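You operate a simulated robot arm through the tools that you are given. There is no shell and no other tool. Be economical: measure what you need, move in short steps, check, and stop when the job is done.

Carry out the task below with a simulated robot arm. There is one attempt and no reset: what you move stays moved.

JOB
Gauge the square and diamond blocks; put the TRUE one on the galley.
Fine: one at a time at the gauge's fence; the low one goes back where it stood.

The check looks at the end state, three seconds after you hand in, the way a careful person would. Anything else that was tipped, shoved, dropped, spilled or broken makes it a failure.

ROBOT AND FRAMES
A 6-joint arm with a two-finger parallel gripper, fixed in place. Base frame: the origin is at the foot of the arm, x ahead of it, y to its left, z up; the work surface is at about z = 0.88. Units: m, rad, N and s.
With the tool pointing down near the work surface it reaches from about 0.48 to 0.88 m from the base axis. Its first joint turns from -2.007 to 2.007 rad. Payload 4.2 kg.
The TCP is the grasp point between the finger pads, 0.023 m short of the fingertips. In the tool frame z runs along the fingers and y along their closing line. Largest opening 0.094 m; finger width 0.038, thickness 0.01; the body of the gripper, 0.054 by 0.096 m, starts 0.039 m behind the TCP.
Orientation is that of the tool frame in the base frame, as a unit quaternion [x, y, z, w]. With the fingers straight down and closing along the base's y, the tool's x points along the base's -x, its y along +y and its z along -z.

CONTROLS
- The arm moves only by the tool jog_arm. Its argument "deltas" is a list of rows, each an object (a shift or turn left out is 0, a gripper value left out holds the last) with "linear": the shift along the tool's x, y, z in units of 150 mm (1.0 is 150 mm), a list of three; "rotation": the turn, a rotation vector about the tool's x, y, z in units of 60 degrees (1.0 is 60 degrees), a list of three; "hand": the opening, from 0 (shut) to 1 (fully open). In form: [{"linear": [x, y, z], "rotation": [ax, ay, az], "hand": hand}, ...]. A call has 1 to 8 rows; each row is the pose to reach, as a shift and turn from the pose commanded when the call began, along the tool's axes at that moment. A call with a number of a shift or a turn outside -1 to 1 is refused whole. A row lasts 0.2 s, in which the tool goes at most 0.05 m and 0.15 rad; a call with a longer step from one row to the next is refused whole, and so is a gripper value outside its range. Where a pose cannot be reached the arm comes as near as it can. A force on the tool above 90 N (or 10 N above the force at the start of the call, whichever is more), or a blocked arm, ends the call early, and 0.2 s more pass. The fingers move at their own pace (about 0.108 m/s each) and stop on an object; they squeeze with about 21 N. The grip force told is the motor's: it shows also when the fingers shut on nothing. Time passes only in rows, and 0.2 s behind the last, so rows that repeat a pose let the fingers close. The reply holds the time, the measured pose of the TCP, the force on the tool along the base axes, the opening and the grip force, in the units named above and with some noise.
- Cameras (640 x 400 px; columns grow to the right, rows downward): "scene" is fixed at [0.221, -0.5, 1.4493]; the picture's right is [0.84, -0.54, 0.00], its down [-0.27, -0.42, -0.87] and it looks along [0.47, 0.73, -0.49] (base axes); focal length 340 px, centre (320, 200). "wrist" rides on the gripper at [0.086, 0.016, -0.074] in the tool frame; the picture's right is [-0.18, 0.98, 0.00], its down [-0.58, -0.11, -0.81] and it looks along [-0.79, -0.15, 0.59] (tool axes); focal length 243 px, centre (320, 200). There is no depth. A picture from a camera that has moved, and an enlarged one, comes with that camera's place and axes in the base frame and with its lens.
- camera(camera): a new picture of that camera. The clock stands still meanwhile.
- lift_body(by): slides the trunk up (or, below 0, down) by that many m; the arm rides with it, the base frame stays. It gives what a move gives, with no picture.
- enlarge(camera, box): a new picture of the part [left, top, right, bottom] of that camera's present view, enlarged. The clock stands still meanwhile.
- hand_in(): hands the job in; it is judged then, once.

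Work in short steps. Places have to be worked out from the pictures, the camera data and where the tool is seen: move nearer, look again, correct. Check each grasp and each placing, and mend what went wrong. You have 120 turns and 64 pictures in all, those below and enlarged ones among them. Open the gripper and draw the arm clear of the work before you hand the job in, unless the task says otherwise; then end with one line.

The tools are called as a command line: name --argument value ..., lists and objects as JSON in quotes. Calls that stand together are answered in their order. jog_arm: Moves the arm, as the interface text tells. Its arguments: {"type":"object","properties":{"deltas":{"type":"array","items":{"type":"object","properties":{"linear":{"type":"array","items":{"type":"number"}},"rotation":{"type":"array","items":{"type":"number"}},"hand":{"type":"number"}}}}},"required":["deltas"]} The other tools are called the same way: lift_body (by) slides the trunk up or down; camera (camera) takes a picture; enlarge (camera, box) takes an enlarged picture of a part of a camera's view; hand_in () hands the job in.

At the start:

```text
time: 0.0
tool_pos: [0.4898, 0.1148, 1.205]
tcp_rot: [0.0, 1.0, -0.001, 0.001]
ft_force: [0.0, 0.0, -0.6]
finger_gap: 0.0943
grip_force: 0.0
trunk travel left (down, up): [-0.775, 0.215]
```

scene: 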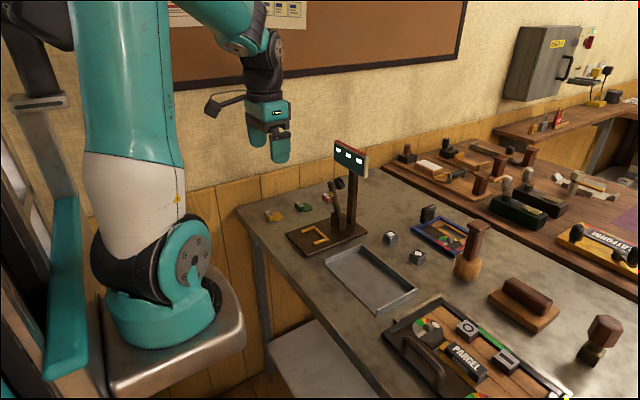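
wrist: 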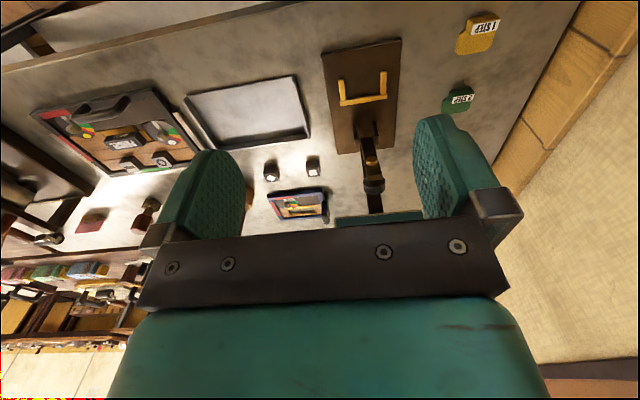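

I start by enlarging the scene around the gauge and the blocks to identify things.

enlarge --camera "scene" --box '[230, 130, 490, 300]'

enlarge --camera "scene" --box '[370, 280, 570, 400]'

enlarge --camera "wrist" --box '[180, 20, 520, 240]'

```text
2.35 times, centred on (360, 215) of scene
camera zoom: at [0.221, -0.5, 1.4493], right [0.84, -0.54, 0.0], down [-0.27, -0.42, -0.87], along [0.47, 0.73, -0.49], focal length 800 px, centre (226, 165)
```

zoom: 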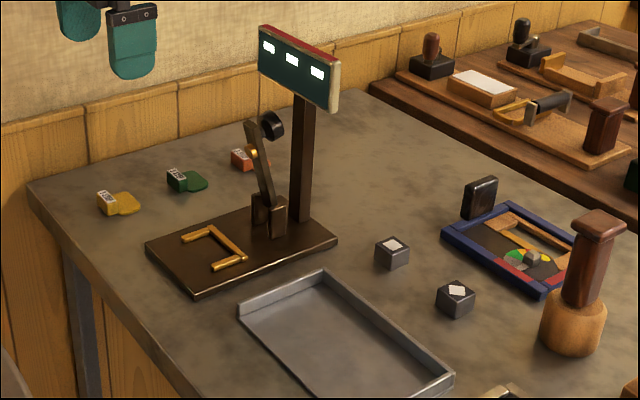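

```text
3.20 times, centred on (470, 340) of scene
camera zoom: at [0.221, -0.5, 1.4493], right [0.84, -0.54, 0.0], down [-0.27, -0.42, -0.87], along [0.47, 0.73, -0.49], focal length 1089 px, centre (-160, -248)
```

zoom: 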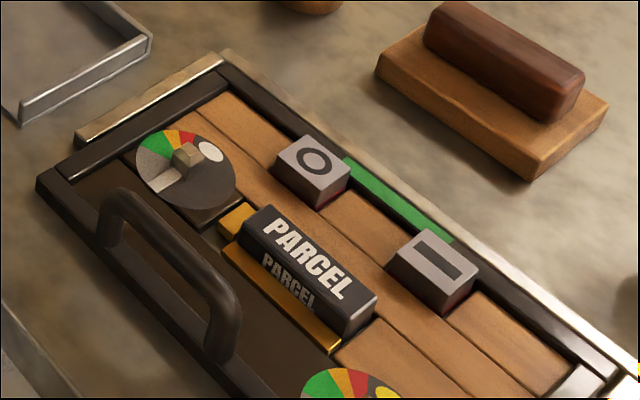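

```text
1.82 times, centred on (350, 130) of wrist
camera zoom: at [0.4045, 0.1326, 1.2789], right [0.18, 0.98, 0.0], down [0.58, -0.11, 0.81], along [0.79, -0.15, -0.59], focal length 441 px, centre (266, 327)
```

zoom: 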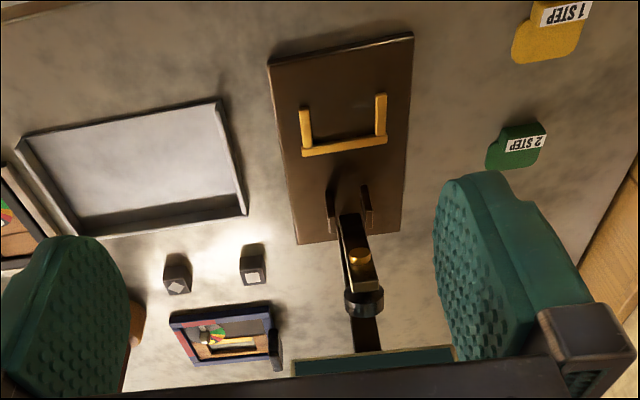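

The gauge is near (0.63, 0.16), the square block near (0.81, 0.05) and the diamond near (0.81, -0.05). I look closer at the gauge's display, lever and steps.

enlarge --camera "scene" --box '[280, 130, 380, 195]'

enlarge --camera "scene" --box '[260, 175, 380, 265]'

enlarge --camera "wrist" --box '[320, 40, 430, 220]'

```text
6.15 times, centred on (330, 162) of scene
camera zoom: at [0.221, -0.5, 1.4493], right [0.84, -0.54, 0.0], down [-0.27, -0.42, -0.87], along [0.47, 0.73, -0.49], focal length 2094 px, centre (258, 431)
```

zoom: 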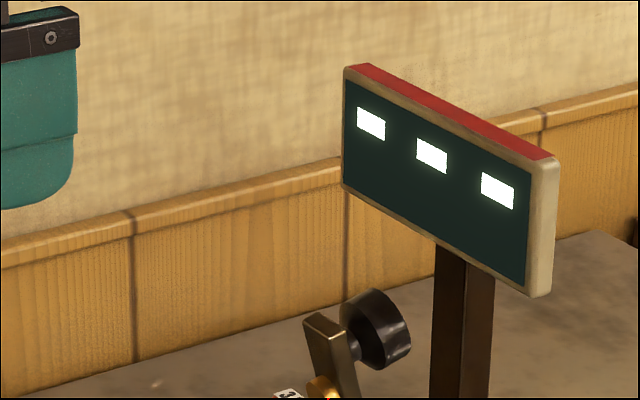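

```text
4.44 times, centred on (320, 220) of scene
camera zoom: at [0.221, -0.5, 1.4493], right [0.84, -0.54, 0.0], down [-0.27, -0.42, -0.87], along [0.47, 0.73, -0.49], focal length 1512 px, centre (320, 111)
```

zoom: 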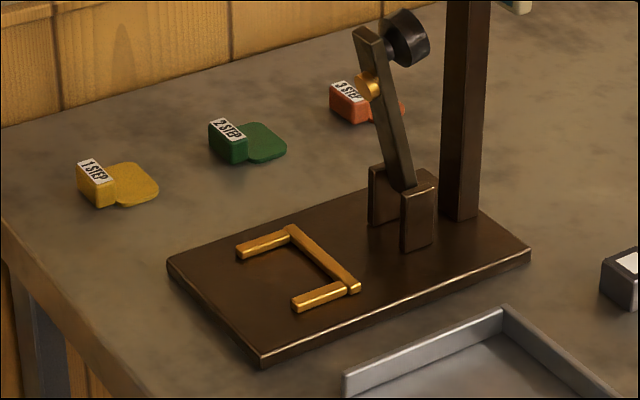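

```text
2.22 times, centred on (375, 130) of wrist
camera zoom: at [0.4045, 0.1326, 1.2789], right [0.18, 0.98, 0.0], down [0.58, -0.11, 0.81], along [0.79, -0.15, -0.59], focal length 539 px, centre (198, 356)
```

zoom: 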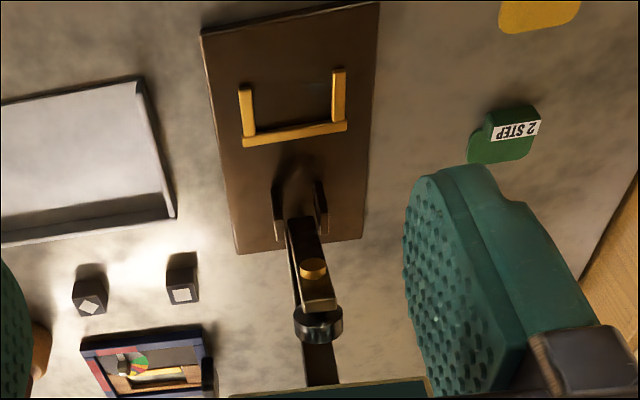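

The lever (pivot about (0.713, 0.163)) has a brass foot on its -x side and a knob at about z 1.03, so it swings down over the fence. I move closer for a better view.

jog_arm --deltas '[{"linear": [0, 0.1, 0.23]}, {"linear": [0, 0.2, 0.46]}, {"linear": [0, 0.3, 0.68]}]'

camera --camera "wrist"

```text
time: 0.8
tool_pos: [0.4921, 0.1609, 1.1029]
tcp_rot: [0.0, 1.0, 0.0, 0.0]
ft_force: [-0.7, -0.9, 0.1]
finger_gap: 0.0943
grip_force: 0.1
trunk travel left (down, up): [-0.775, 0.215]
```

```text
55 pictures are left
camera wrist: at [0.4072, 0.1789, 1.1763], right [0.18, 0.98, 0.0], down [0.58, -0.11, 0.81], along [0.79, -0.15, -0.59], focal length 243 px, centre (320, 200)
```

wrist: 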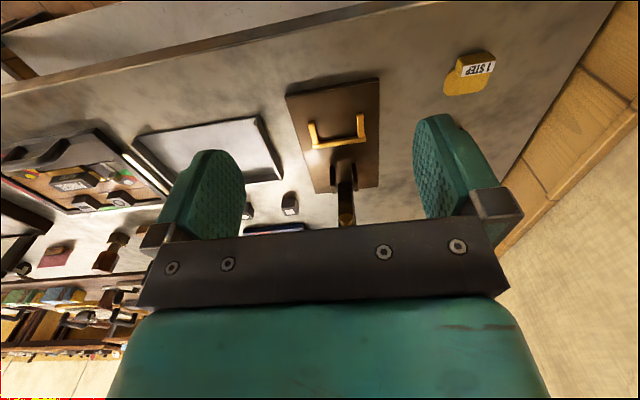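

I zoom on the gauge and the blocks from this nearer place.

enlarge --camera "wrist" --box '[240, 70, 410, 230]'

```text
2.50 times, centred on (325, 150) of wrist
camera zoom: at [0.4072, 0.1789, 1.1763], right [0.18, 0.98, 0.0], down [0.58, -0.11, 0.81], along [0.79, -0.15, -0.59], focal length 606 px, centre (308, 325)
```

zoom: 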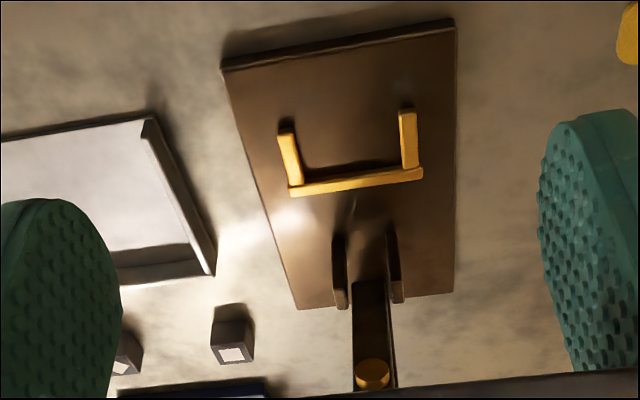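

The fence inner face is about x 0.635, centred on y 0.163. I go around the lever and display over to the blocks.

jog_arm --deltas '[{"linear": [0, -0.3, 0]}, {"linear": [0, -0.6, 0]}, {"linear": [0, -0.95, 0]}, {"linear": [-0.3, -0.95, 0.1]}, {"linear": [-0.6, -0.95, 0.2]}, {"linear": [-0.95, -0.95, 0.3]}]'

jog_arm --deltas '[{"linear": [-0.3, 0, 0]}, {"linear": [-0.6, 0, 0]}]'

camera --camera "wrist"

```text
refused: row 3 steps farther than a row can; nothing moved
```

```text
time: 1.4
tool_pos: [0.5808, 0.1609, 1.1021]
tcp_rot: [-0.001, 1.0, 0.0, 0.0]
ft_force: [0.4, 0.7, 1.0]
finger_gap: 0.0939
grip_force: 0.1
trunk travel left (down, up): [-0.775, 0.215]
```

```text
53 pictures are left
camera wrist: at [0.4963, 0.1794, 1.1764], right [0.18, 0.98, 0.0], down [0.58, -0.11, 0.81], along [0.79, -0.15, -0.59], focal length 243 px, centre (320, 200)
```

wrist: 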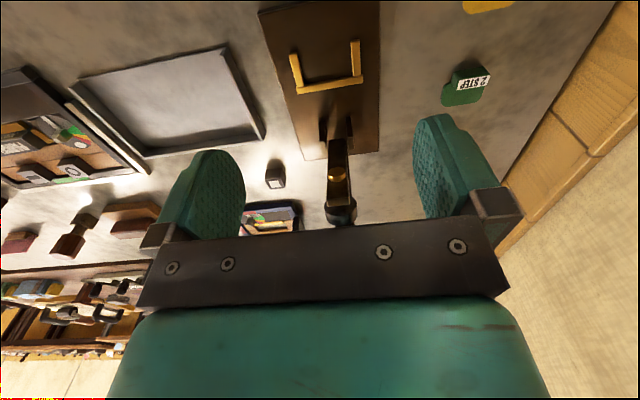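

The first call was refused for one over-long row, and the second moved +x only, safely in front of the lever. Now I shift in y first, then x.

jog_arm --deltas '[{"linear": [0, -0.32, 0]}, {"linear": [0, -0.64, 0]}, {"linear": [0, -0.95, 0]}, {"linear": [-0.3, -0.95, 0.1]}, {"linear": [-0.6, -0.95, 0.2]}, {"linear": [-0.9, -0.95, 0.3]}]'

camera --camera "wrist"

```text
time: 2.8
tool_pos: [0.7161, 0.016, 1.0557]
tcp_rot: [-0.001, 1.0, 0.0, 0.0]
ft_force: [-0.4, 0.2, 0.1]
finger_gap: 0.0937
grip_force: 0.0
trunk travel left (down, up): [-0.775, 0.215]
```

```text
52 pictures are left
camera wrist: at [0.6308, 0.0348, 1.1316], right [0.18, 0.98, 0.0], down [0.58, -0.11, 0.81], along [0.79, -0.15, -0.59], focal length 243 px, centre (320, 200)
```

wrist: 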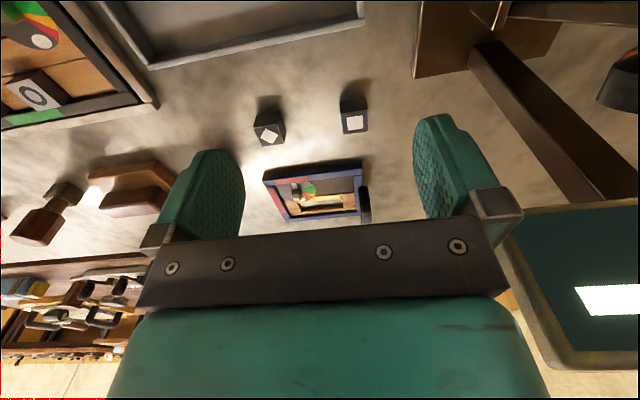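

Both blocks are in view; I zoom to fix their places and angles.

enlarge --camera "wrist" --box '[240, 80, 380, 160]'

```text
4.57 times, centred on (310, 120) of wrist
camera zoom: at [0.6308, 0.0348, 1.1316], right [0.18, 0.98, 0.0], down [0.58, -0.11, 0.81], along [0.79, -0.15, -0.59], focal length 1109 px, centre (366, 566)
```

zoom: 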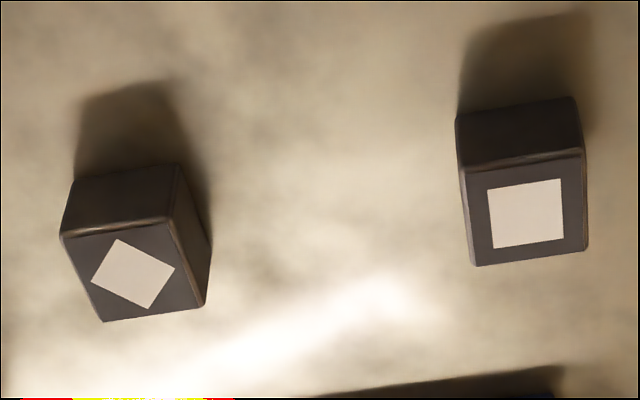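

Square block: centre (0.801, 0.0425), 28 mm square, 23 mm high, aligned; diamond: (0.801, -0.0575). The display's right edge (y about 0.10) is near, so I check the arm clearance in the scene view.

camera --camera "scene"

```text
50 pictures are left
```

scene: 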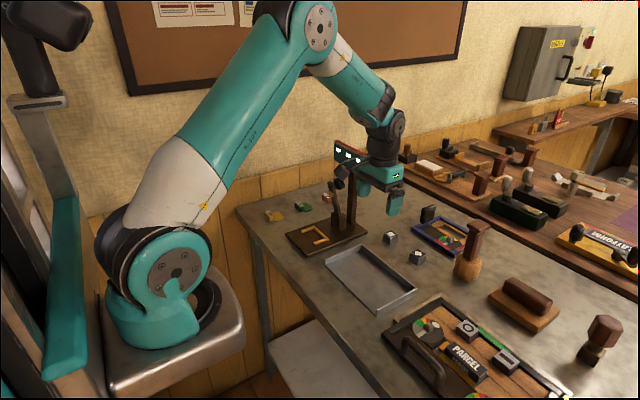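

enlarge --camera "scene" --box '[310, 60, 450, 240]'

```text
2.22 times, centred on (380, 150) of scene
camera zoom: at [0.221, -0.5, 1.4493], right [0.84, -0.54, 0.0], down [-0.27, -0.42, -0.87], along [0.47, 0.73, -0.49], focal length 756 px, centre (187, 311)
```

zoom: 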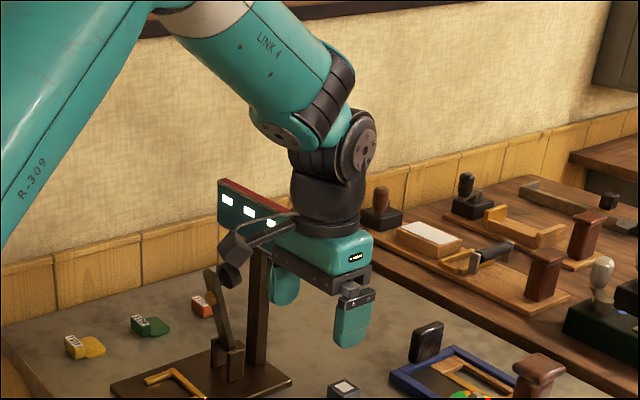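

The forearm's end sits to +y of the wrist, so the square will need a leaned approach past the display; I start with the diamond, which is clear. I go above it with the gripper partly closed.

jog_arm --deltas '[{"linear": [0, -0.25, 0], "hand": 0.64}, {"linear": [-0.14, -0.49, 0], "hand": 0.64}, {"linear": [-0.35, -0.49, 0], "hand": 0.64}, {"linear": [-0.567, -0.49, 0.1], "hand": 0.64}, {"linear": [-0.567, -0.49, 0.4], "hand": 0.64}, {"linear": [-0.567, -0.49, 0.65], "hand": 0.64}, {"linear": [-0.567, -0.49, 0.65], "hand": 0.64}]'

camera --camera "scene"

camera --camera "wrist"

```text
time: 4.4
tool_pos: [0.8003, -0.0574, 0.9608]
tcp_rot: [0.001, 1.0, 0.001, 0.0]
ft_force: [0.0, 0.0, -0.4]
finger_gap: 0.0602
grip_force: 0.0
trunk travel left (down, up): [-0.775, 0.215]
```

```text
48 pictures are left
```

scene: 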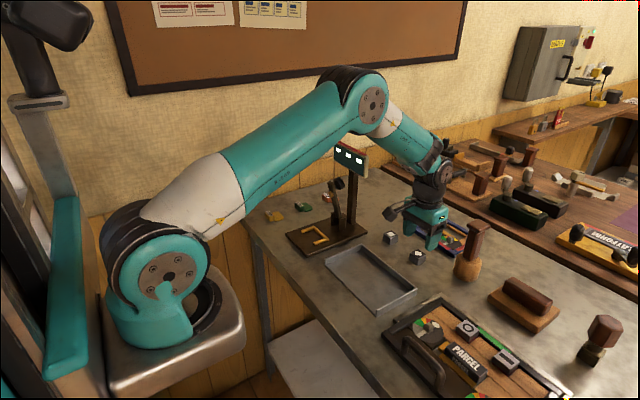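

```text
47 pictures are left
camera wrist: at [0.7151, -0.0384, 1.0349], right [0.18, 0.98, 0.0], down [0.58, -0.11, 0.81], along [0.79, -0.15, -0.59], focal length 243 px, centre (320, 200)
```

wrist: 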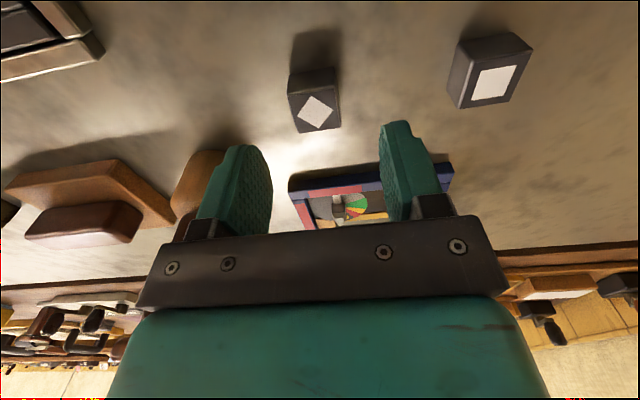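

The diamond's computed centre (0.8013, -0.0572) matches the tool. I descend to z 0.908 and close.

jog_arm --deltas '[{"linear": [0, 0, 0.18], "hand": 0.64}, {"linear": [0, 0, 0.35], "hand": 0.64}, {"linear": [0, 0, 0.35], "hand": 0.64}, {"linear": [0, 0, 0.35], "hand": 0.1}, {"linear": [0, 0, 0.35], "hand": 0.1}, {"linear": [0, 0, 0.35], "hand": 0.1}]'

camera --camera "wrist"

```text
time: 5.8
tool_pos: [0.8001, -0.0567, 0.9077]
tcp_rot: [-0.001, 1.0, 0.0, 0.0]
ft_force: [-0.4, 1.0, 0.0]
finger_gap: 0.0297
grip_force: 21.0
trunk travel left (down, up): [-0.775, 0.215]
```

```text
46 pictures are left
camera wrist: at [0.7153, -0.0383, 0.9814], right [0.18, 0.98, 0.0], down [0.58, -0.11, 0.81], along [0.79, -0.15, -0.59], focal length 243 px, centre (320, 200)
```

wrist: 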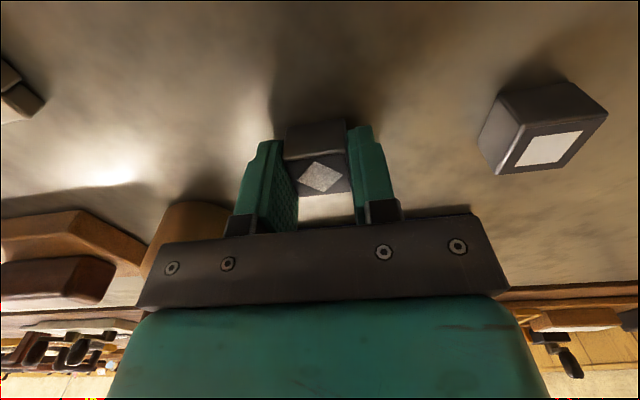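

Gripped (30 mm wide). To keep the fingers clear of the fence bars I regrip higher and 5 mm back toward -x.

jog_arm --deltas '[{"linear": [0, 0, 0], "hand": 0.5}, {"linear": [0, 0, 0], "hand": 0.5}, {"linear": [0.035, 0, -0.052], "hand": 0.5}, {"linear": [0.035, 0, -0.052], "hand": 0.5}, {"linear": [0.035, 0, -0.052], "hand": 0.1}, {"linear": [0.035, 0, -0.052], "hand": 0.1}, {"linear": [0.035, 0, -0.052], "hand": 0.1}]'

jog_arm --deltas '[{"linear": [0, 0, -0.25]}, {"linear": [0, 0, -0.55]}, {"linear": [0, 0, -0.85]}]'

camera --camera "wrist"

```text
time: 7.4
tool_pos: [0.7948, -0.057, 0.9144]
tcp_rot: [-0.001, 1.0, 0.0, 0.0]
ft_force: [-0.3, -1.0, 0.3]
finger_gap: 0.0298
grip_force: 21.1
trunk travel left (down, up): [-0.775, 0.215]
```

```text
time: 8.2
tool_pos: [0.7947, -0.0557, 1.043]
tcp_rot: [-0.001, 1.0, 0.0, -0.001]
ft_force: [0.7, -0.2, -2.9]
finger_gap: 0.0297
grip_force: 20.8
trunk travel left (down, up): [-0.775, 0.215]
```

```text
45 pictures are left
camera wrist: at [0.7095, -0.0379, 1.1172], right [0.18, 0.98, 0.0], down [0.58, -0.11, 0.81], along [0.79, -0.15, -0.59], focal length 243 px, centre (320, 200)
```

wrist: 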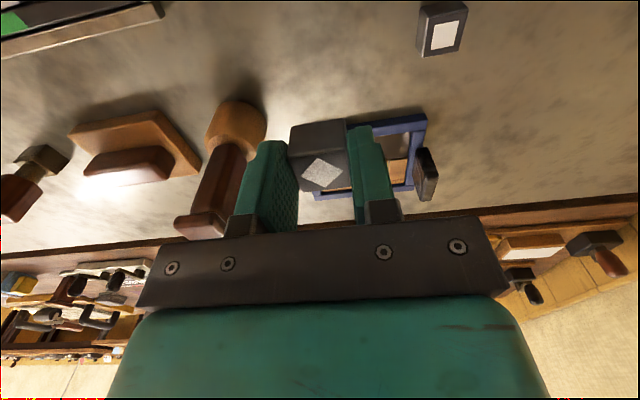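

The diamond is held 6 mm ahead of the TCP. I retreat in -x and then go across to the gauge.

jog_arm --deltas '[{"linear": [0.3, 0, 0]}, {"linear": [0.6, 0, 0]}, {"linear": [0.9, 0, 0]}, {"linear": [1.0, 0.25, 0]}, {"linear": [1.0, 0.55, 0]}, {"linear": [1.0, 0.85, 0]}, {"linear": [1.0, 1.0, 0]}]'

jog_arm --deltas '[{"linear": [0.3, 0, 0]}, {"linear": [0.38, 0.22, 0]}, {"linear": [0.38, 0.458, 0]}, {"linear": [0.38, 0.458, 0]}]'

camera --camera "wrist"

enlarge --camera "wrist" --box '[240, 0, 420, 220]'

```text
time: 9.8
tool_pos: [0.6424, 0.0939, 1.0423]
tcp_rot: [0.0, 1.0, -0.001, 0.0]
ft_force: [-0.4, -0.1, -1.5]
finger_gap: 0.0295
grip_force: 21.3
trunk travel left (down, up): [-0.775, 0.215]
```

```text
time: 10.8
tool_pos: [0.5872, 0.1643, 1.0452]
tcp_rot: [0.0, 1.0, 0.0, 0.0]
ft_force: [1.0, 0.4, -1.5]
finger_gap: 0.0297
grip_force: 21.6
trunk travel left (down, up): [-0.775, 0.215]
```

```text
44 pictures are left
camera wrist: at [0.5025, 0.1826, 1.1192], right [0.18, 0.98, 0.0], down [0.58, -0.11, 0.81], along [0.79, -0.15, -0.59], focal length 243 px, centre (320, 200)
```

wrist: 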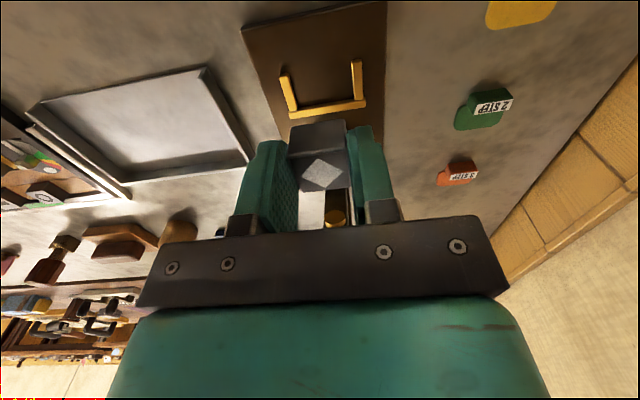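

```text
1.82 times, centred on (330, 110) of wrist
camera zoom: at [0.5025, 0.1826, 1.1192], right [0.18, 0.98, 0.0], down [0.58, -0.11, 0.81], along [0.79, -0.15, -0.59], focal length 441 px, centre (302, 364)
```

zoom: 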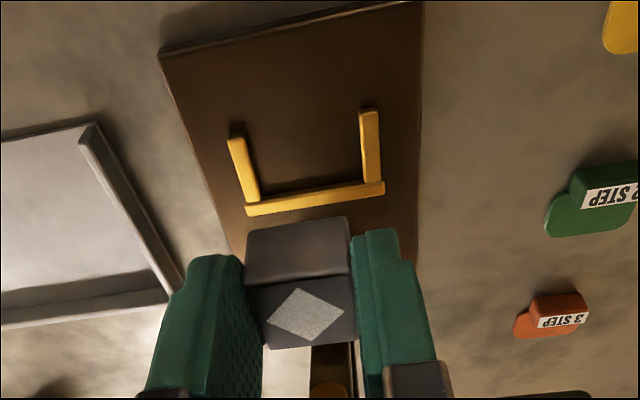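

The fence's inner face is x≈0.637, inside width y 0.134–0.190, centre 0.162. I descend over it to z 0.945 with the block 6 mm short of the crossbar.

jog_arm --deltas '[{"linear": [-0.07, -0.015, 0.2]}, {"linear": [-0.14, -0.015, 0.45]}, {"linear": [-0.14, -0.015, 0.66]}, {"linear": [-0.14, -0.015, 0.66]}]'

enlarge --camera "wrist" --box '[220, 40, 420, 220]'

enlarge --camera "scene" --box '[260, 160, 380, 265]'

```text
time: 11.8
tool_pos: [0.6077, 0.1613, 0.9439]
tcp_rot: [-0.001, 1.0, 0.0, 0.0]
ft_force: [-0.4, -0.1, -2.4]
finger_gap: 0.0293
grip_force: 21.4
trunk travel left (down, up): [-0.775, 0.215]
```

```text
2.22 times, centred on (320, 130) of wrist
camera zoom: at [0.523, 0.179, 1.019], right [0.18, 0.98, 0.0], down [0.58, -0.11, 0.81], along [0.79, -0.15, -0.59], focal length 539 px, centre (320, 356)
```

zoom: 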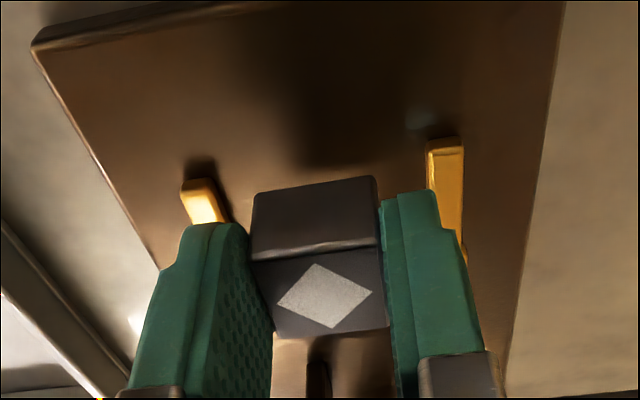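

```text
3.81 times, centred on (320, 212) of scene
camera zoom: at [0.221, -0.5, 1.4493], right [0.84, -0.54, 0.0], down [-0.27, -0.42, -0.87], along [0.47, 0.73, -0.49], focal length 1296 px, centre (320, 152)
```

zoom: 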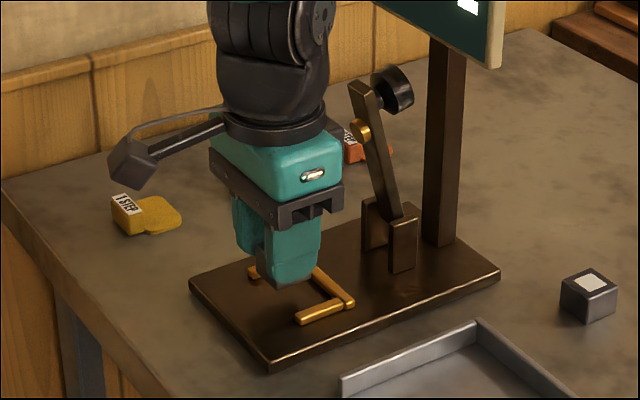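

Aligned well. I descend slowly toward the plate.

jog_arm --deltas '[{"linear": [0, 0, 0.03]}, {"linear": [0, 0, 0.06]}, {"linear": [0, 0, 0.09]}, {"linear": [0, 0, 0.105]}, {"linear": [0, 0, 0.105]}]'

enlarge --camera "wrist" --box '[220, 40, 420, 220]'

```text
time: 13.0
tool_pos: [0.6088, 0.1598, 0.9297]
tcp_rot: [0.0, 1.0, 0.0, 0.0]
ft_force: [-0.1, -0.6, -1.1]
finger_gap: 0.0297
grip_force: 21.3
trunk travel left (down, up): [-0.775, 0.215]
```

```text
2.22 times, centred on (320, 130) of wrist
camera zoom: at [0.5237, 0.1782, 1.0028], right [0.18, 0.98, 0.0], down [0.58, -0.11, 0.81], along [0.79, -0.15, -0.59], focal length 539 px, centre (320, 356)
```

zoom: 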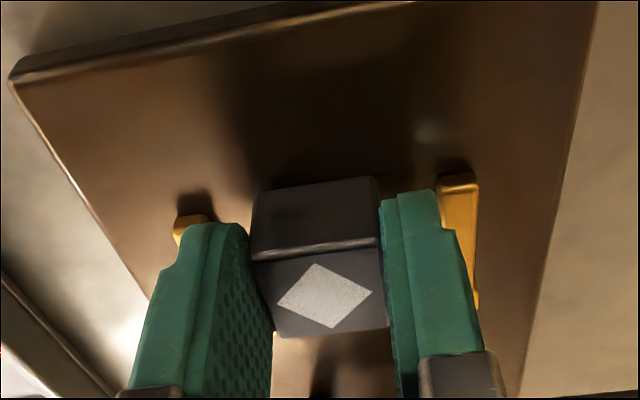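

No contact yet; I go on in 1.5 mm steps.

jog_arm --deltas '[{"linear": [0, 0.01, 0.01]}, {"linear": [0, 0.01, 0.02]}, {"linear": [0, 0.01, 0.02]}]'

jog_arm --deltas '[{"linear": [0, 0, 0.01]}, {"linear": [0, 0, 0.02]}, {"linear": [0, 0, 0.02]}]'

```text
time: 13.8
tool_pos: [0.6086, 0.1618, 0.9268]
tcp_rot: [0.0, 1.0, 0.001, 0.0]
ft_force: [-1.6, -1.2, 13.3]
finger_gap: 0.0295
grip_force: 20.7
trunk travel left (down, up): [-0.775, 0.215]
```

```text
time: 14.6
tool_pos: [0.609, 0.1614, 0.923]
tcp_rot: [0.0, 1.0, 0.0, 0.0]
ft_force: [2.0, -2.0, 16.8]
finger_gap: 0.0297
grip_force: 20.7
trunk travel left (down, up): [-0.775, 0.215]
```

Contact at TCP z≈0.926 (plate top ≈0.892). I ease off and slide the block forward to the crossbar, watching the force.

jog_arm --deltas '[{"linear": [0, 0, -0.02]}, {"linear": [-0.013, 0, -0.02]}, {"linear": [-0.026, 0, -0.02]}, {"linear": [-0.04, 0, -0.02]}, {"linear": [-0.053, 0, -0.02]}, {"linear": [-0.053, 0, -0.02]}]'

enlarge --camera "wrist" --box '[220, 40, 420, 220]'

enlarge --camera "scene" --box '[280, 190, 350, 255]'

```text
time: 16.0
tool_pos: [0.616, 0.1626, 0.9247]
tcp_rot: [0.0, 1.0, 0.0, 0.0]
ft_force: [-0.3, 0.0, -2.0]
finger_gap: 0.0299
grip_force: 21.3
trunk travel left (down, up): [-0.775, 0.215]
```

```text
2.22 times, centred on (320, 130) of wrist
camera zoom: at [0.5315, 0.1805, 0.9993], right [0.18, 0.98, 0.0], down [0.58, -0.11, 0.81], along [0.79, -0.15, -0.59], focal length 539 px, centre (320, 356)
```

zoom: 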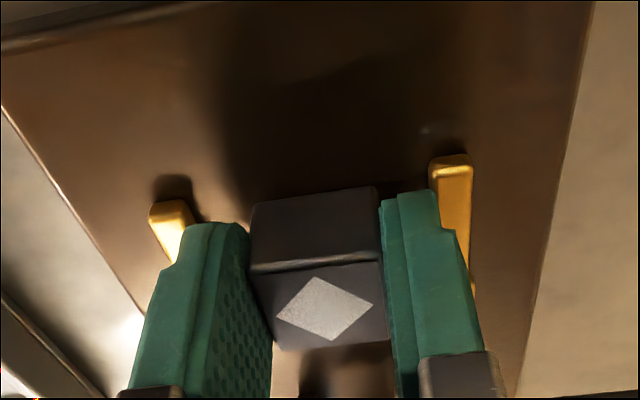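

```text
6.15 times, centred on (315, 222) of scene
camera zoom: at [0.221, -0.5, 1.4493], right [0.84, -0.54, 0.0], down [-0.27, -0.42, -0.87], along [0.47, 0.73, -0.49], focal length 2094 px, centre (351, 62)
```

zoom: 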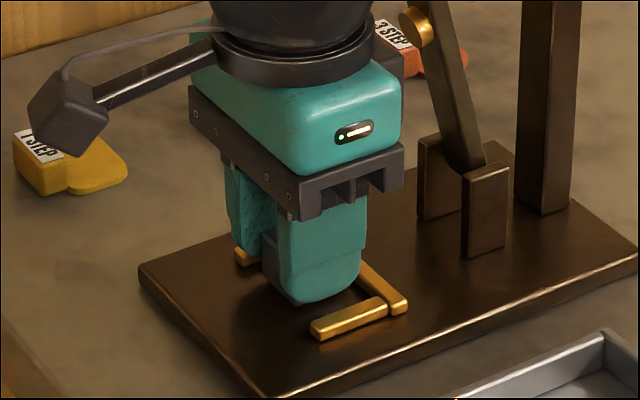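

No fence contact yet; I push on a few mm.

jog_arm --deltas '[{"linear": [-0.013, 0, 0]}, {"linear": [-0.026, 0, 0]}, {"linear": [-0.04, 0, 0]}, {"linear": [-0.053, 0, 0]}, {"linear": [-0.053, 0, 0]}]'

enlarge --camera "scene" --box '[280, 190, 350, 255]'

```text
time: 17.2
tool_pos: [0.6229, 0.1625, 0.9247]
tcp_rot: [-0.001, 1.0, 0.0, -0.001]
ft_force: [-16.7, 1.5, 0.5]
finger_gap: 0.0297
grip_force: 21.1
trunk travel left (down, up): [-0.775, 0.215]
```

```text
6.15 times, centred on (315, 222) of scene
camera zoom: at [0.221, -0.5, 1.4493], right [0.84, -0.54, 0.0], down [-0.27, -0.42, -0.87], along [0.47, 0.73, -0.49], focal length 2094 px, centre (351, 62)
```

zoom: 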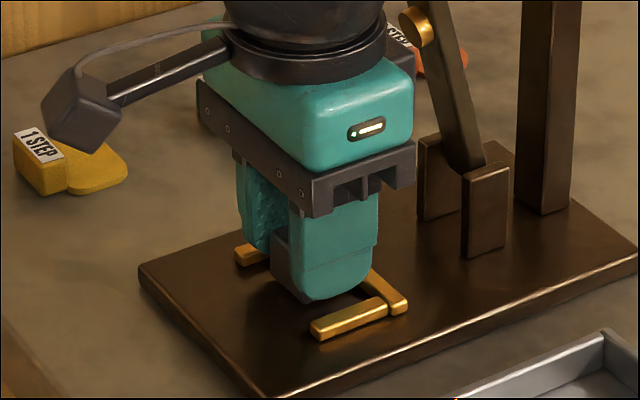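

About 17 N against the fence: contact. I release gently (3 mm), lift straight up and back off to look.

jog_arm --deltas '[{"linear": [0.01, 0, 0], "hand": 0.355}, {"linear": [0.01, 0, 0], "hand": 0.355}, {"linear": [0.01, 0, -0.05], "hand": 0.355}, {"linear": [0.01, 0, -0.15], "hand": 0.355}, {"linear": [0.01, 0, -0.4], "hand": 0.355}, {"linear": [0.2, 0, -0.65], "hand": 0.355}]'

enlarge --camera "wrist" --box '[220, 0, 420, 220]'

enlarge --camera "scene" --box '[280, 130, 380, 255]'

```text
time: 18.6
tool_pos: [0.5951, 0.1621, 1.0216]
tcp_rot: [0.0, 1.0, 0.0, -0.001]
ft_force: [0.3, 0.3, 0.2]
finger_gap: 0.0334
grip_force: 0.0
trunk travel left (down, up): [-0.775, 0.215]
```

```text
1.82 times, centred on (320, 110) of wrist
camera zoom: at [0.5103, 0.1815, 1.0966], right [0.18, 0.98, 0.0], down [0.58, -0.11, 0.81], along [0.79, -0.15, -0.59], focal length 441 px, centre (320, 364)
```

zoom: 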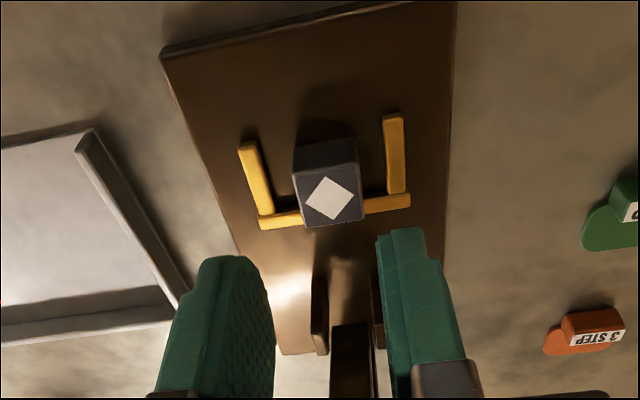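

```text
3.20 times, centred on (330, 192) of scene
camera zoom: at [0.221, -0.5, 1.4493], right [0.84, -0.54, 0.0], down [-0.27, -0.42, -0.87], along [0.47, 0.73, -0.49], focal length 1089 px, centre (288, 224)
```

zoom: 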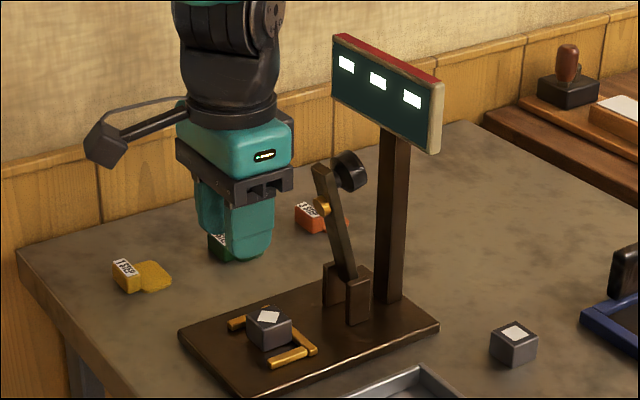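

The diamond sits squarely against the fence. The lever leans slightly to -x (pivot ≈(0.715, 0.915), knob ≈(0.710, 1.038)); I tilt the tool 30° and get ready to take the knob from the -x side.

jog_arm --deltas '[{"linear": [0.1, 0, -0.1], "rotation": [0, -0.125, 0], "hand": 0.7}, {"linear": [0.1, 0, -0.19], "rotation": [0, -0.25, 0], "hand": 0.7}, {"linear": [0.1, 0, -0.19], "rotation": [0, -0.375, 0], "hand": 0.7}, {"linear": [0.1, 0, -0.19], "rotation": [0, -0.5, 0], "hand": 0.7}, {"linear": [0.1, 0, -0.19], "rotation": [0, -0.5, 0], "hand": 0.7}]'

camera --camera "wrist"

enlarge --camera "scene" --box '[260, 110, 400, 255]'

```text
time: 19.8
tool_pos: [0.5795, 0.1619, 1.0516]
tcp_rot: [-0.001, 0.966, 0.001, 0.259]
ft_force: [-0.2, 0.0, -0.2]
finger_gap: 0.0658
grip_force: 0.1
trunk travel left (down, up): [-0.775, 0.215]
```

```text
34 pictures are left
camera wrist: at [0.4689, 0.18, 1.0722], right [0.16, 0.98, 0.09], down [0.1, -0.11, 0.99], along [0.98, -0.15, -0.11], focal length 243 px, centre (320, 200)
```

wrist: 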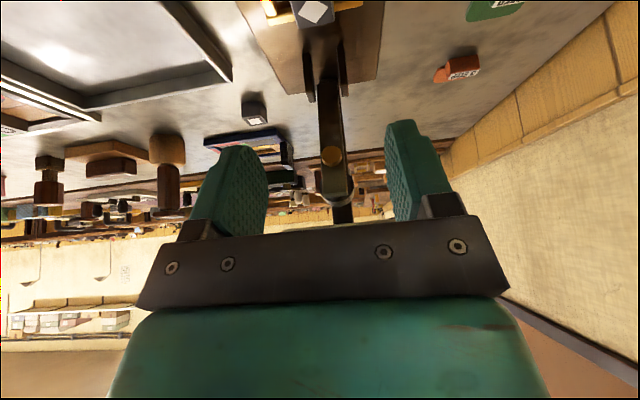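

```text
2.76 times, centred on (330, 182) of scene
camera zoom: at [0.221, -0.5, 1.4493], right [0.84, -0.54, 0.0], down [-0.27, -0.42, -0.87], along [0.47, 0.73, -0.49], focal length 938 px, centre (292, 248)
```

zoom: 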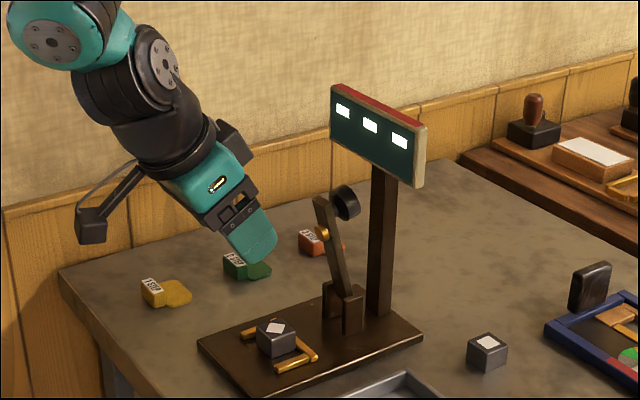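

The lever is at y≈0.163. I move in around the knob with open fingers.

jog_arm --deltas '[{"linear": [-0.17, 0.005, 0.12], "hand": 0.7}, {"linear": [-0.34, 0.01, 0.24], "hand": 0.7}, {"linear": [-0.51, 0.01, 0.36], "hand": 0.7}, {"linear": [-0.675, 0.01, 0.479], "hand": 0.7}, {"linear": [-0.675, 0.01, 0.479], "hand": 0.7}]'

enlarge --camera "scene" --box '[290, 120, 390, 225]'

```text
time: 21.0
tool_pos: [0.7023, 0.163, 1.0399]
tcp_rot: [0.0, 0.966, 0.0, 0.259]
ft_force: [-0.5, -0.3, -1.5]
finger_gap: 0.0659
grip_force: 0.0
trunk travel left (down, up): [-0.775, 0.215]
```

```text
3.81 times, centred on (340, 172) of scene
camera zoom: at [0.221, -0.5, 1.4493], right [0.84, -0.54, 0.0], down [-0.27, -0.42, -0.87], along [0.47, 0.73, -0.49], focal length 1296 px, centre (244, 305)
```

zoom: 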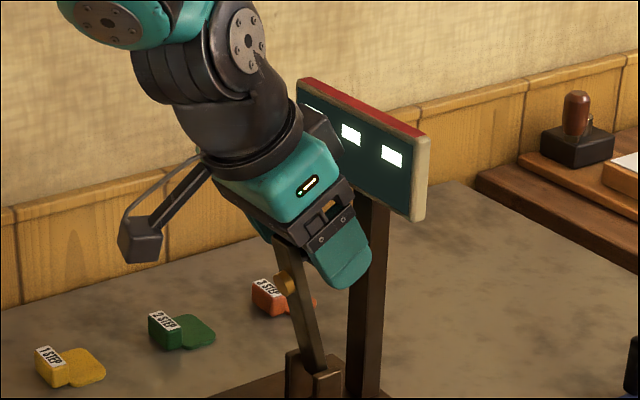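

The fingers flank the knob; I close on it.

jog_arm --deltas '[{"hand": 0.1}, {"hand": 0.1}, {"hand": 0.1}]'

```text
time: 21.8
tool_pos: [0.7011, 0.1598, 1.0395]
tcp_rot: [0.001, 0.966, -0.001, 0.259]
ft_force: [-0.1, -19.5, 0.8]
finger_gap: 0.0334
grip_force: 44.4
trunk travel left (down, up): [-0.775, 0.215]
```

The knob is gripped (it sits ~3 mm to -y of my centre). I centre on it and swing it the first 24° to test the hinge.

jog_arm --deltas '[{"linear": [0, -0.022, 0]}, {"linear": [0.055, -0.022, -0.02]}, {"linear": [0.11, -0.022, -0.04]}, {"linear": [0.167, -0.022, -0.053]}, {"linear": [0.224, -0.022, -0.065]}, {"linear": [0.341, -0.022, -0.073]}, {"linear": [0.341, -0.022, -0.073]}]'

enlarge --camera "scene" --box '[280, 120, 390, 250]'

```text
time: 23.4
tool_pos: [0.6517, 0.1605, 1.0234]
tcp_rot: [-0.002, 0.966, 0.002, 0.26]
ft_force: [4.4, 4.5, 15.9]
finger_gap: 0.0334
grip_force: 44.8
trunk travel left (down, up): [-0.775, 0.215]
```

```text
3.08 times, centred on (335, 185) of scene
camera zoom: at [0.221, -0.5, 1.4493], right [0.84, -0.54, 0.0], down [-0.27, -0.42, -0.87], along [0.47, 0.73, -0.49], focal length 1047 px, centre (274, 246)
```

zoom: 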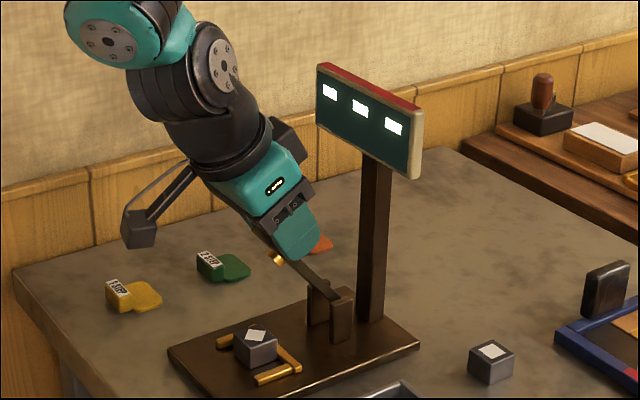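

The lever follows smoothly. I continue the arc to about 68°.

jog_arm --deltas '[{"linear": [0.058, 0, 0.004]}, {"linear": [0.116, 0, 0.008]}, {"linear": [0.173, 0, 0.02]}, {"linear": [0.23, 0, 0.032]}, {"linear": [0.34, 0, 0.072]}, {"linear": [0.443, 0, 0.128]}, {"linear": [0.515, 0, 0.178]}, {"linear": [0.515, 0, 0.178]}]'

enlarge --camera "scene" --box '[270, 130, 380, 260]'

```text
time: 25.2
tool_pos: [0.5985, 0.1595, 0.9617]
tcp_rot: [0.0, 0.966, 0.0, 0.26]
ft_force: [-2.6, 15.7, 13.9]
finger_gap: 0.0334
grip_force: 45.3
trunk travel left (down, up): [-0.775, 0.215]
```

```text
3.08 times, centred on (325, 195) of scene
camera zoom: at [0.221, -0.5, 1.4493], right [0.84, -0.54, 0.0], down [-0.27, -0.42, -0.87], along [0.47, 0.73, -0.49], focal length 1047 px, centre (305, 215)
```

zoom: 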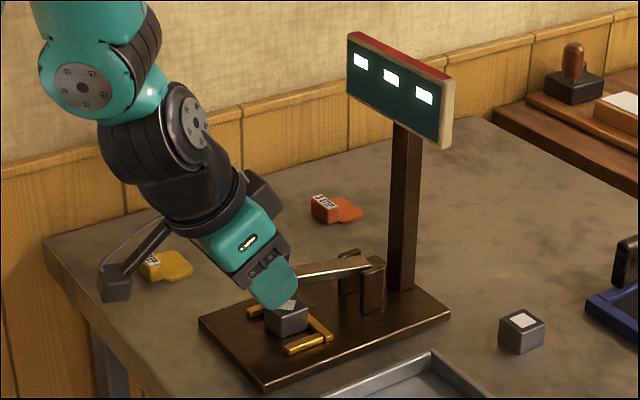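

Nearly down. I continue in small steps until the foot meets the block.

jog_arm --deltas '[{"linear": [0.022, 0, 0.018]}, {"linear": [0.045, 0, 0.037]}, {"linear": [0.066, 0, 0.057]}, {"linear": [0.087, 0, 0.078]}, {"linear": [0.087, 0, 0.078]}]'

enlarge --camera "scene" --box '[270, 130, 380, 260]'

```text
time: 26.4
tool_pos: [0.5916, 0.1597, 0.9452]
tcp_rot: [-0.001, 0.966, 0.0, 0.259]
ft_force: [-11.9, 12.8, 15.4]
finger_gap: 0.0334
grip_force: 44.9
trunk travel left (down, up): [-0.775, 0.215]
```

```text
3.08 times, centred on (325, 195) of scene
camera zoom: at [0.221, -0.5, 1.4493], right [0.84, -0.54, 0.0], down [-0.27, -0.42, -0.87], along [0.47, 0.73, -0.49], focal length 1047 px, centre (305, 215)
```

zoom: 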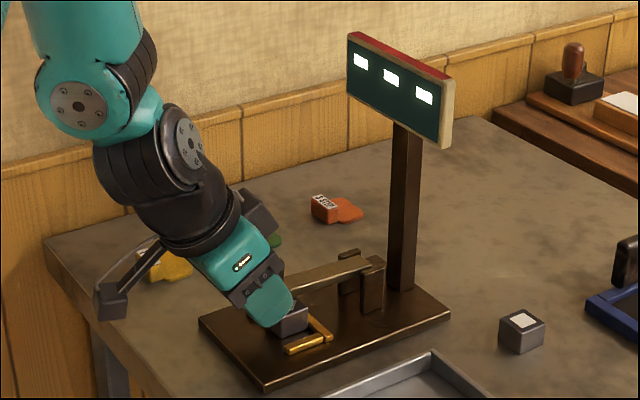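

Still no clear contact; a few degrees more.

jog_arm --deltas '[{"linear": [0.019, 0, 0.022]}, {"linear": [0.038, 0, 0.043]}, {"linear": [0.038, 0, 0.043]}, {"linear": [0.038, 0, 0.043]}]'

enlarge --camera "scene" --box '[270, 130, 380, 260]'

```text
time: 27.4
tool_pos: [0.5916, 0.1606, 0.9367]
tcp_rot: [-0.001, 0.966, 0.0, 0.259]
ft_force: [-13.6, 10.6, 10.8]
finger_gap: 0.0334
grip_force: 45.2
trunk travel left (down, up): [-0.775, 0.215]
```

```text
3.08 times, centred on (325, 195) of scene
camera zoom: at [0.221, -0.5, 1.4493], right [0.84, -0.54, 0.0], down [-0.27, -0.42, -0.87], along [0.47, 0.73, -0.49], focal length 1047 px, centre (305, 215)
```

zoom: 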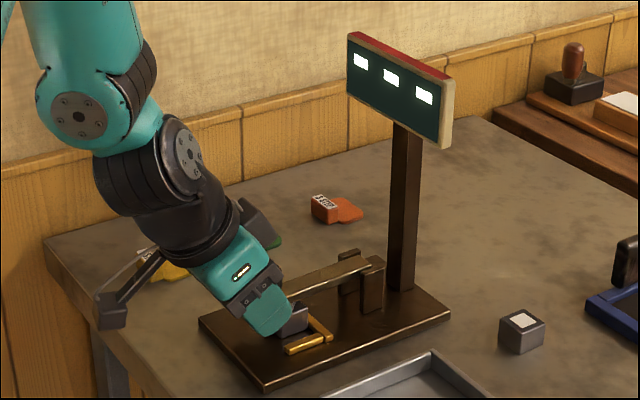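

I release the knob, back off along the tool axis and see whether the lever rests on the block.

jog_arm --deltas '[{"hand": 0.45}, {"hand": 0.45}, {"linear": [0, 0, -0.15], "hand": 0.5}, {"linear": [0, 0, -0.4], "hand": 0.5}, {"linear": [0, 0, -0.65], "hand": 0.5}]'

enlarge --camera "scene" --box '[270, 130, 380, 260]'

```text
time: 28.6
tool_pos: [0.5428, 0.1598, 1.0236]
tcp_rot: [0.0, 0.966, 0.0, 0.257]
ft_force: [0.4, 1.0, 0.5]
finger_gap: 0.0473
grip_force: 0.1
trunk travel left (down, up): [-0.775, 0.215]
```

```text
3.08 times, centred on (325, 195) of scene
camera zoom: at [0.221, -0.5, 1.4493], right [0.84, -0.54, 0.0], down [-0.27, -0.42, -0.87], along [0.47, 0.73, -0.49], focal length 1047 px, centre (305, 215)
```

zoom: 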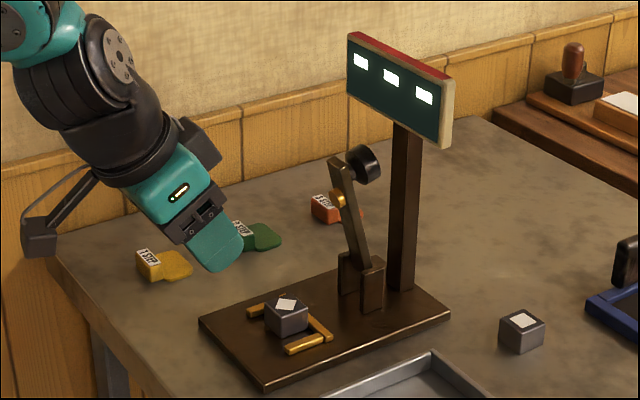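

The lever is spring-returned, so it must be held pressed while reading. I re-approach the knob, now centred on it (0.705, 0.160, 1.040).

jog_arm --deltas '[{"linear": [-0.25, 0, 0.1], "hand": 0.65}, {"linear": [-0.5, 0, 0.22], "hand": 0.65}, {"linear": [-0.75, 0, 0.334], "hand": 0.65}, {"linear": [-0.991, 0, 0.446], "hand": 0.65}, {"linear": [-0.991, 0, 0.446], "hand": 0.65}, {"linear": [-0.991, 0, 0.446], "hand": 0.1}, {"linear": [-0.991, 0, 0.446], "hand": 0.1}, {"linear": [-0.991, 0, 0.446], "hand": 0.1}]'

```text
time: 30.4
tool_pos: [0.7047, 0.1601, 1.0377]
tcp_rot: [0.001, 0.966, -0.001, 0.259]
ft_force: [2.7, 0.4, -3.2]
finger_gap: 0.0332
grip_force: 45.1
trunk travel left (down, up): [-0.775, 0.215]
```

Gripped evenly. I swing along the corrected arc (pivot x 0.709).

jog_arm --deltas '[{"linear": [0.108, 0, -0.048]}, {"linear": [0.249, 0, -0.087]}, {"linear": [0.394, 0, -0.099]}, {"linear": [0.539, 0, -0.086]}, {"linear": [0.679, 0, -0.049]}, {"linear": [0.81, 0, 0.012]}, {"linear": [0.907, 0, 0.077]}, {"linear": [0.907, 0, 0.077]}]'

```text
time: 32.2
tool_pos: [0.5939, 0.1599, 0.9573]
tcp_rot: [0.0, 0.966, 0.001, 0.26]
ft_force: [13.5, 4.5, 7.8]
finger_gap: 0.0334
grip_force: 44.1
trunk travel left (down, up): [-0.775, 0.215]
```

The lever is almost down with small side force. I press on downward and take a picture of the gauge and display.

jog_arm --deltas '[{"linear": [0.014, 0, 0.03]}, {"linear": [0.028, 0, 0.061]}, {"linear": [0.053, 0, 0.092]}, {"linear": [0.053, 0, 0.092]}]'

enlarge --camera "scene" --box '[290, 130, 380, 255]'

```text
time: 33.2
tool_pos: [0.5909, 0.1602, 0.943]
tcp_rot: [-0.002, 0.966, 0.0, 0.258]
ft_force: [-25.7, 3.8, 12.1]
finger_gap: 0.0334
grip_force: 45.9
trunk travel left (down, up): [-0.775, 0.215]
```

```text
3.20 times, centred on (335, 192) of scene
camera zoom: at [0.221, -0.5, 1.4493], right [0.84, -0.54, 0.0], down [-0.27, -0.42, -0.87], along [0.47, 0.73, -0.49], focal length 1089 px, centre (272, 224)
```

zoom: 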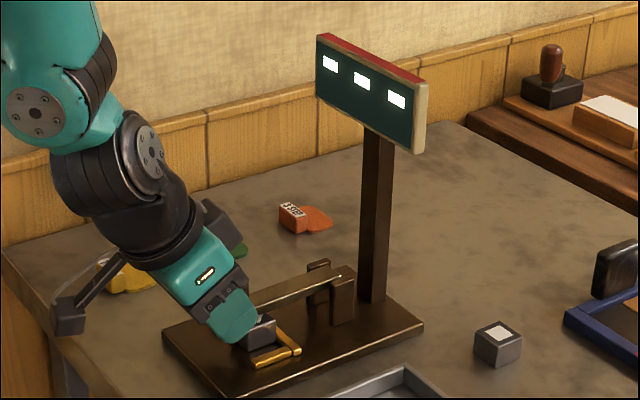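

I zoom tightly on the display and on the lever's foot while it is held.

enlarge --camera "scene" --box '[332, 136, 372, 161]'

enlarge --camera "scene" --box '[335, 205, 405, 250]'

```text
16.00 times, centred on (352, 148) of scene
camera zoom: at [0.221, -0.5, 1.4493], right [0.84, -0.54, 0.0], down [-0.27, -0.42, -0.87], along [0.47, 0.73, -0.49], focal length 5443 px, centre (-192, 1024)
```

zoom: 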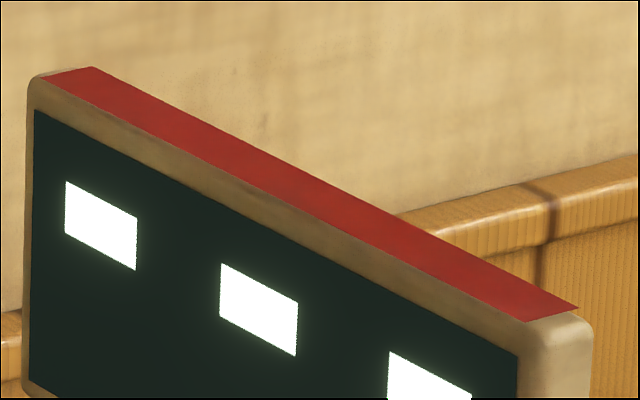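

```text
8.89 times, centred on (370, 228) of scene
camera zoom: at [0.221, -0.5, 1.4493], right [0.84, -0.54, 0.0], down [-0.27, -0.42, -0.87], along [0.47, 0.73, -0.49], focal length 3024 px, centre (-124, -44)
```

zoom: 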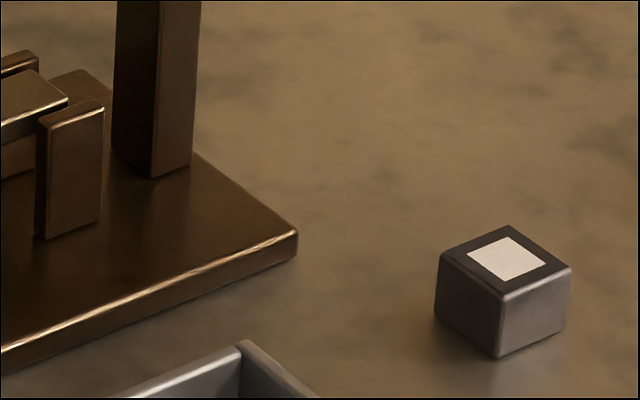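

The display shows "---", so no reading yet. I press further down.

jog_arm --deltas '[{"linear": [0.025, 0, 0.024]}, {"linear": [0.051, 0, 0.048]}, {"linear": [0.051, 0, 0.048]}, {"linear": [0.051, 0, 0.048]}]'

enlarge --camera "scene" --box '[295, 135, 375, 250]'

```text
time: 34.2
tool_pos: [0.5921, 0.1609, 0.9349]
tcp_rot: [0.001, 0.965, 0.001, 0.263]
ft_force: [10.3, 6.8, 26.6]
finger_gap: 0.0335
grip_force: 45.3
trunk travel left (down, up): [-0.775, 0.215]
```

```text
3.48 times, centred on (335, 192) of scene
camera zoom: at [0.221, -0.5, 1.4493], right [0.84, -0.54, 0.0], down [-0.27, -0.42, -0.87], along [0.47, 0.73, -0.49], focal length 1183 px, centre (268, 226)
```

zoom: 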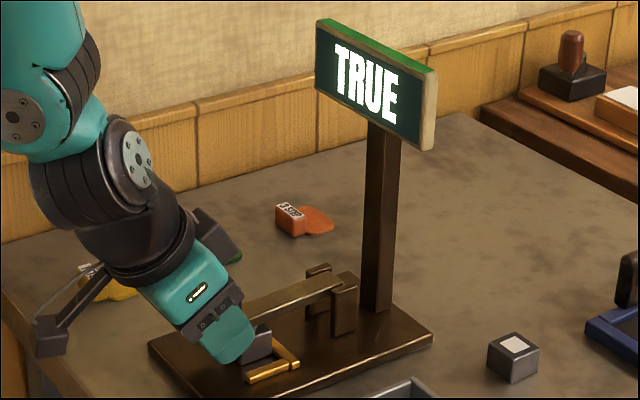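

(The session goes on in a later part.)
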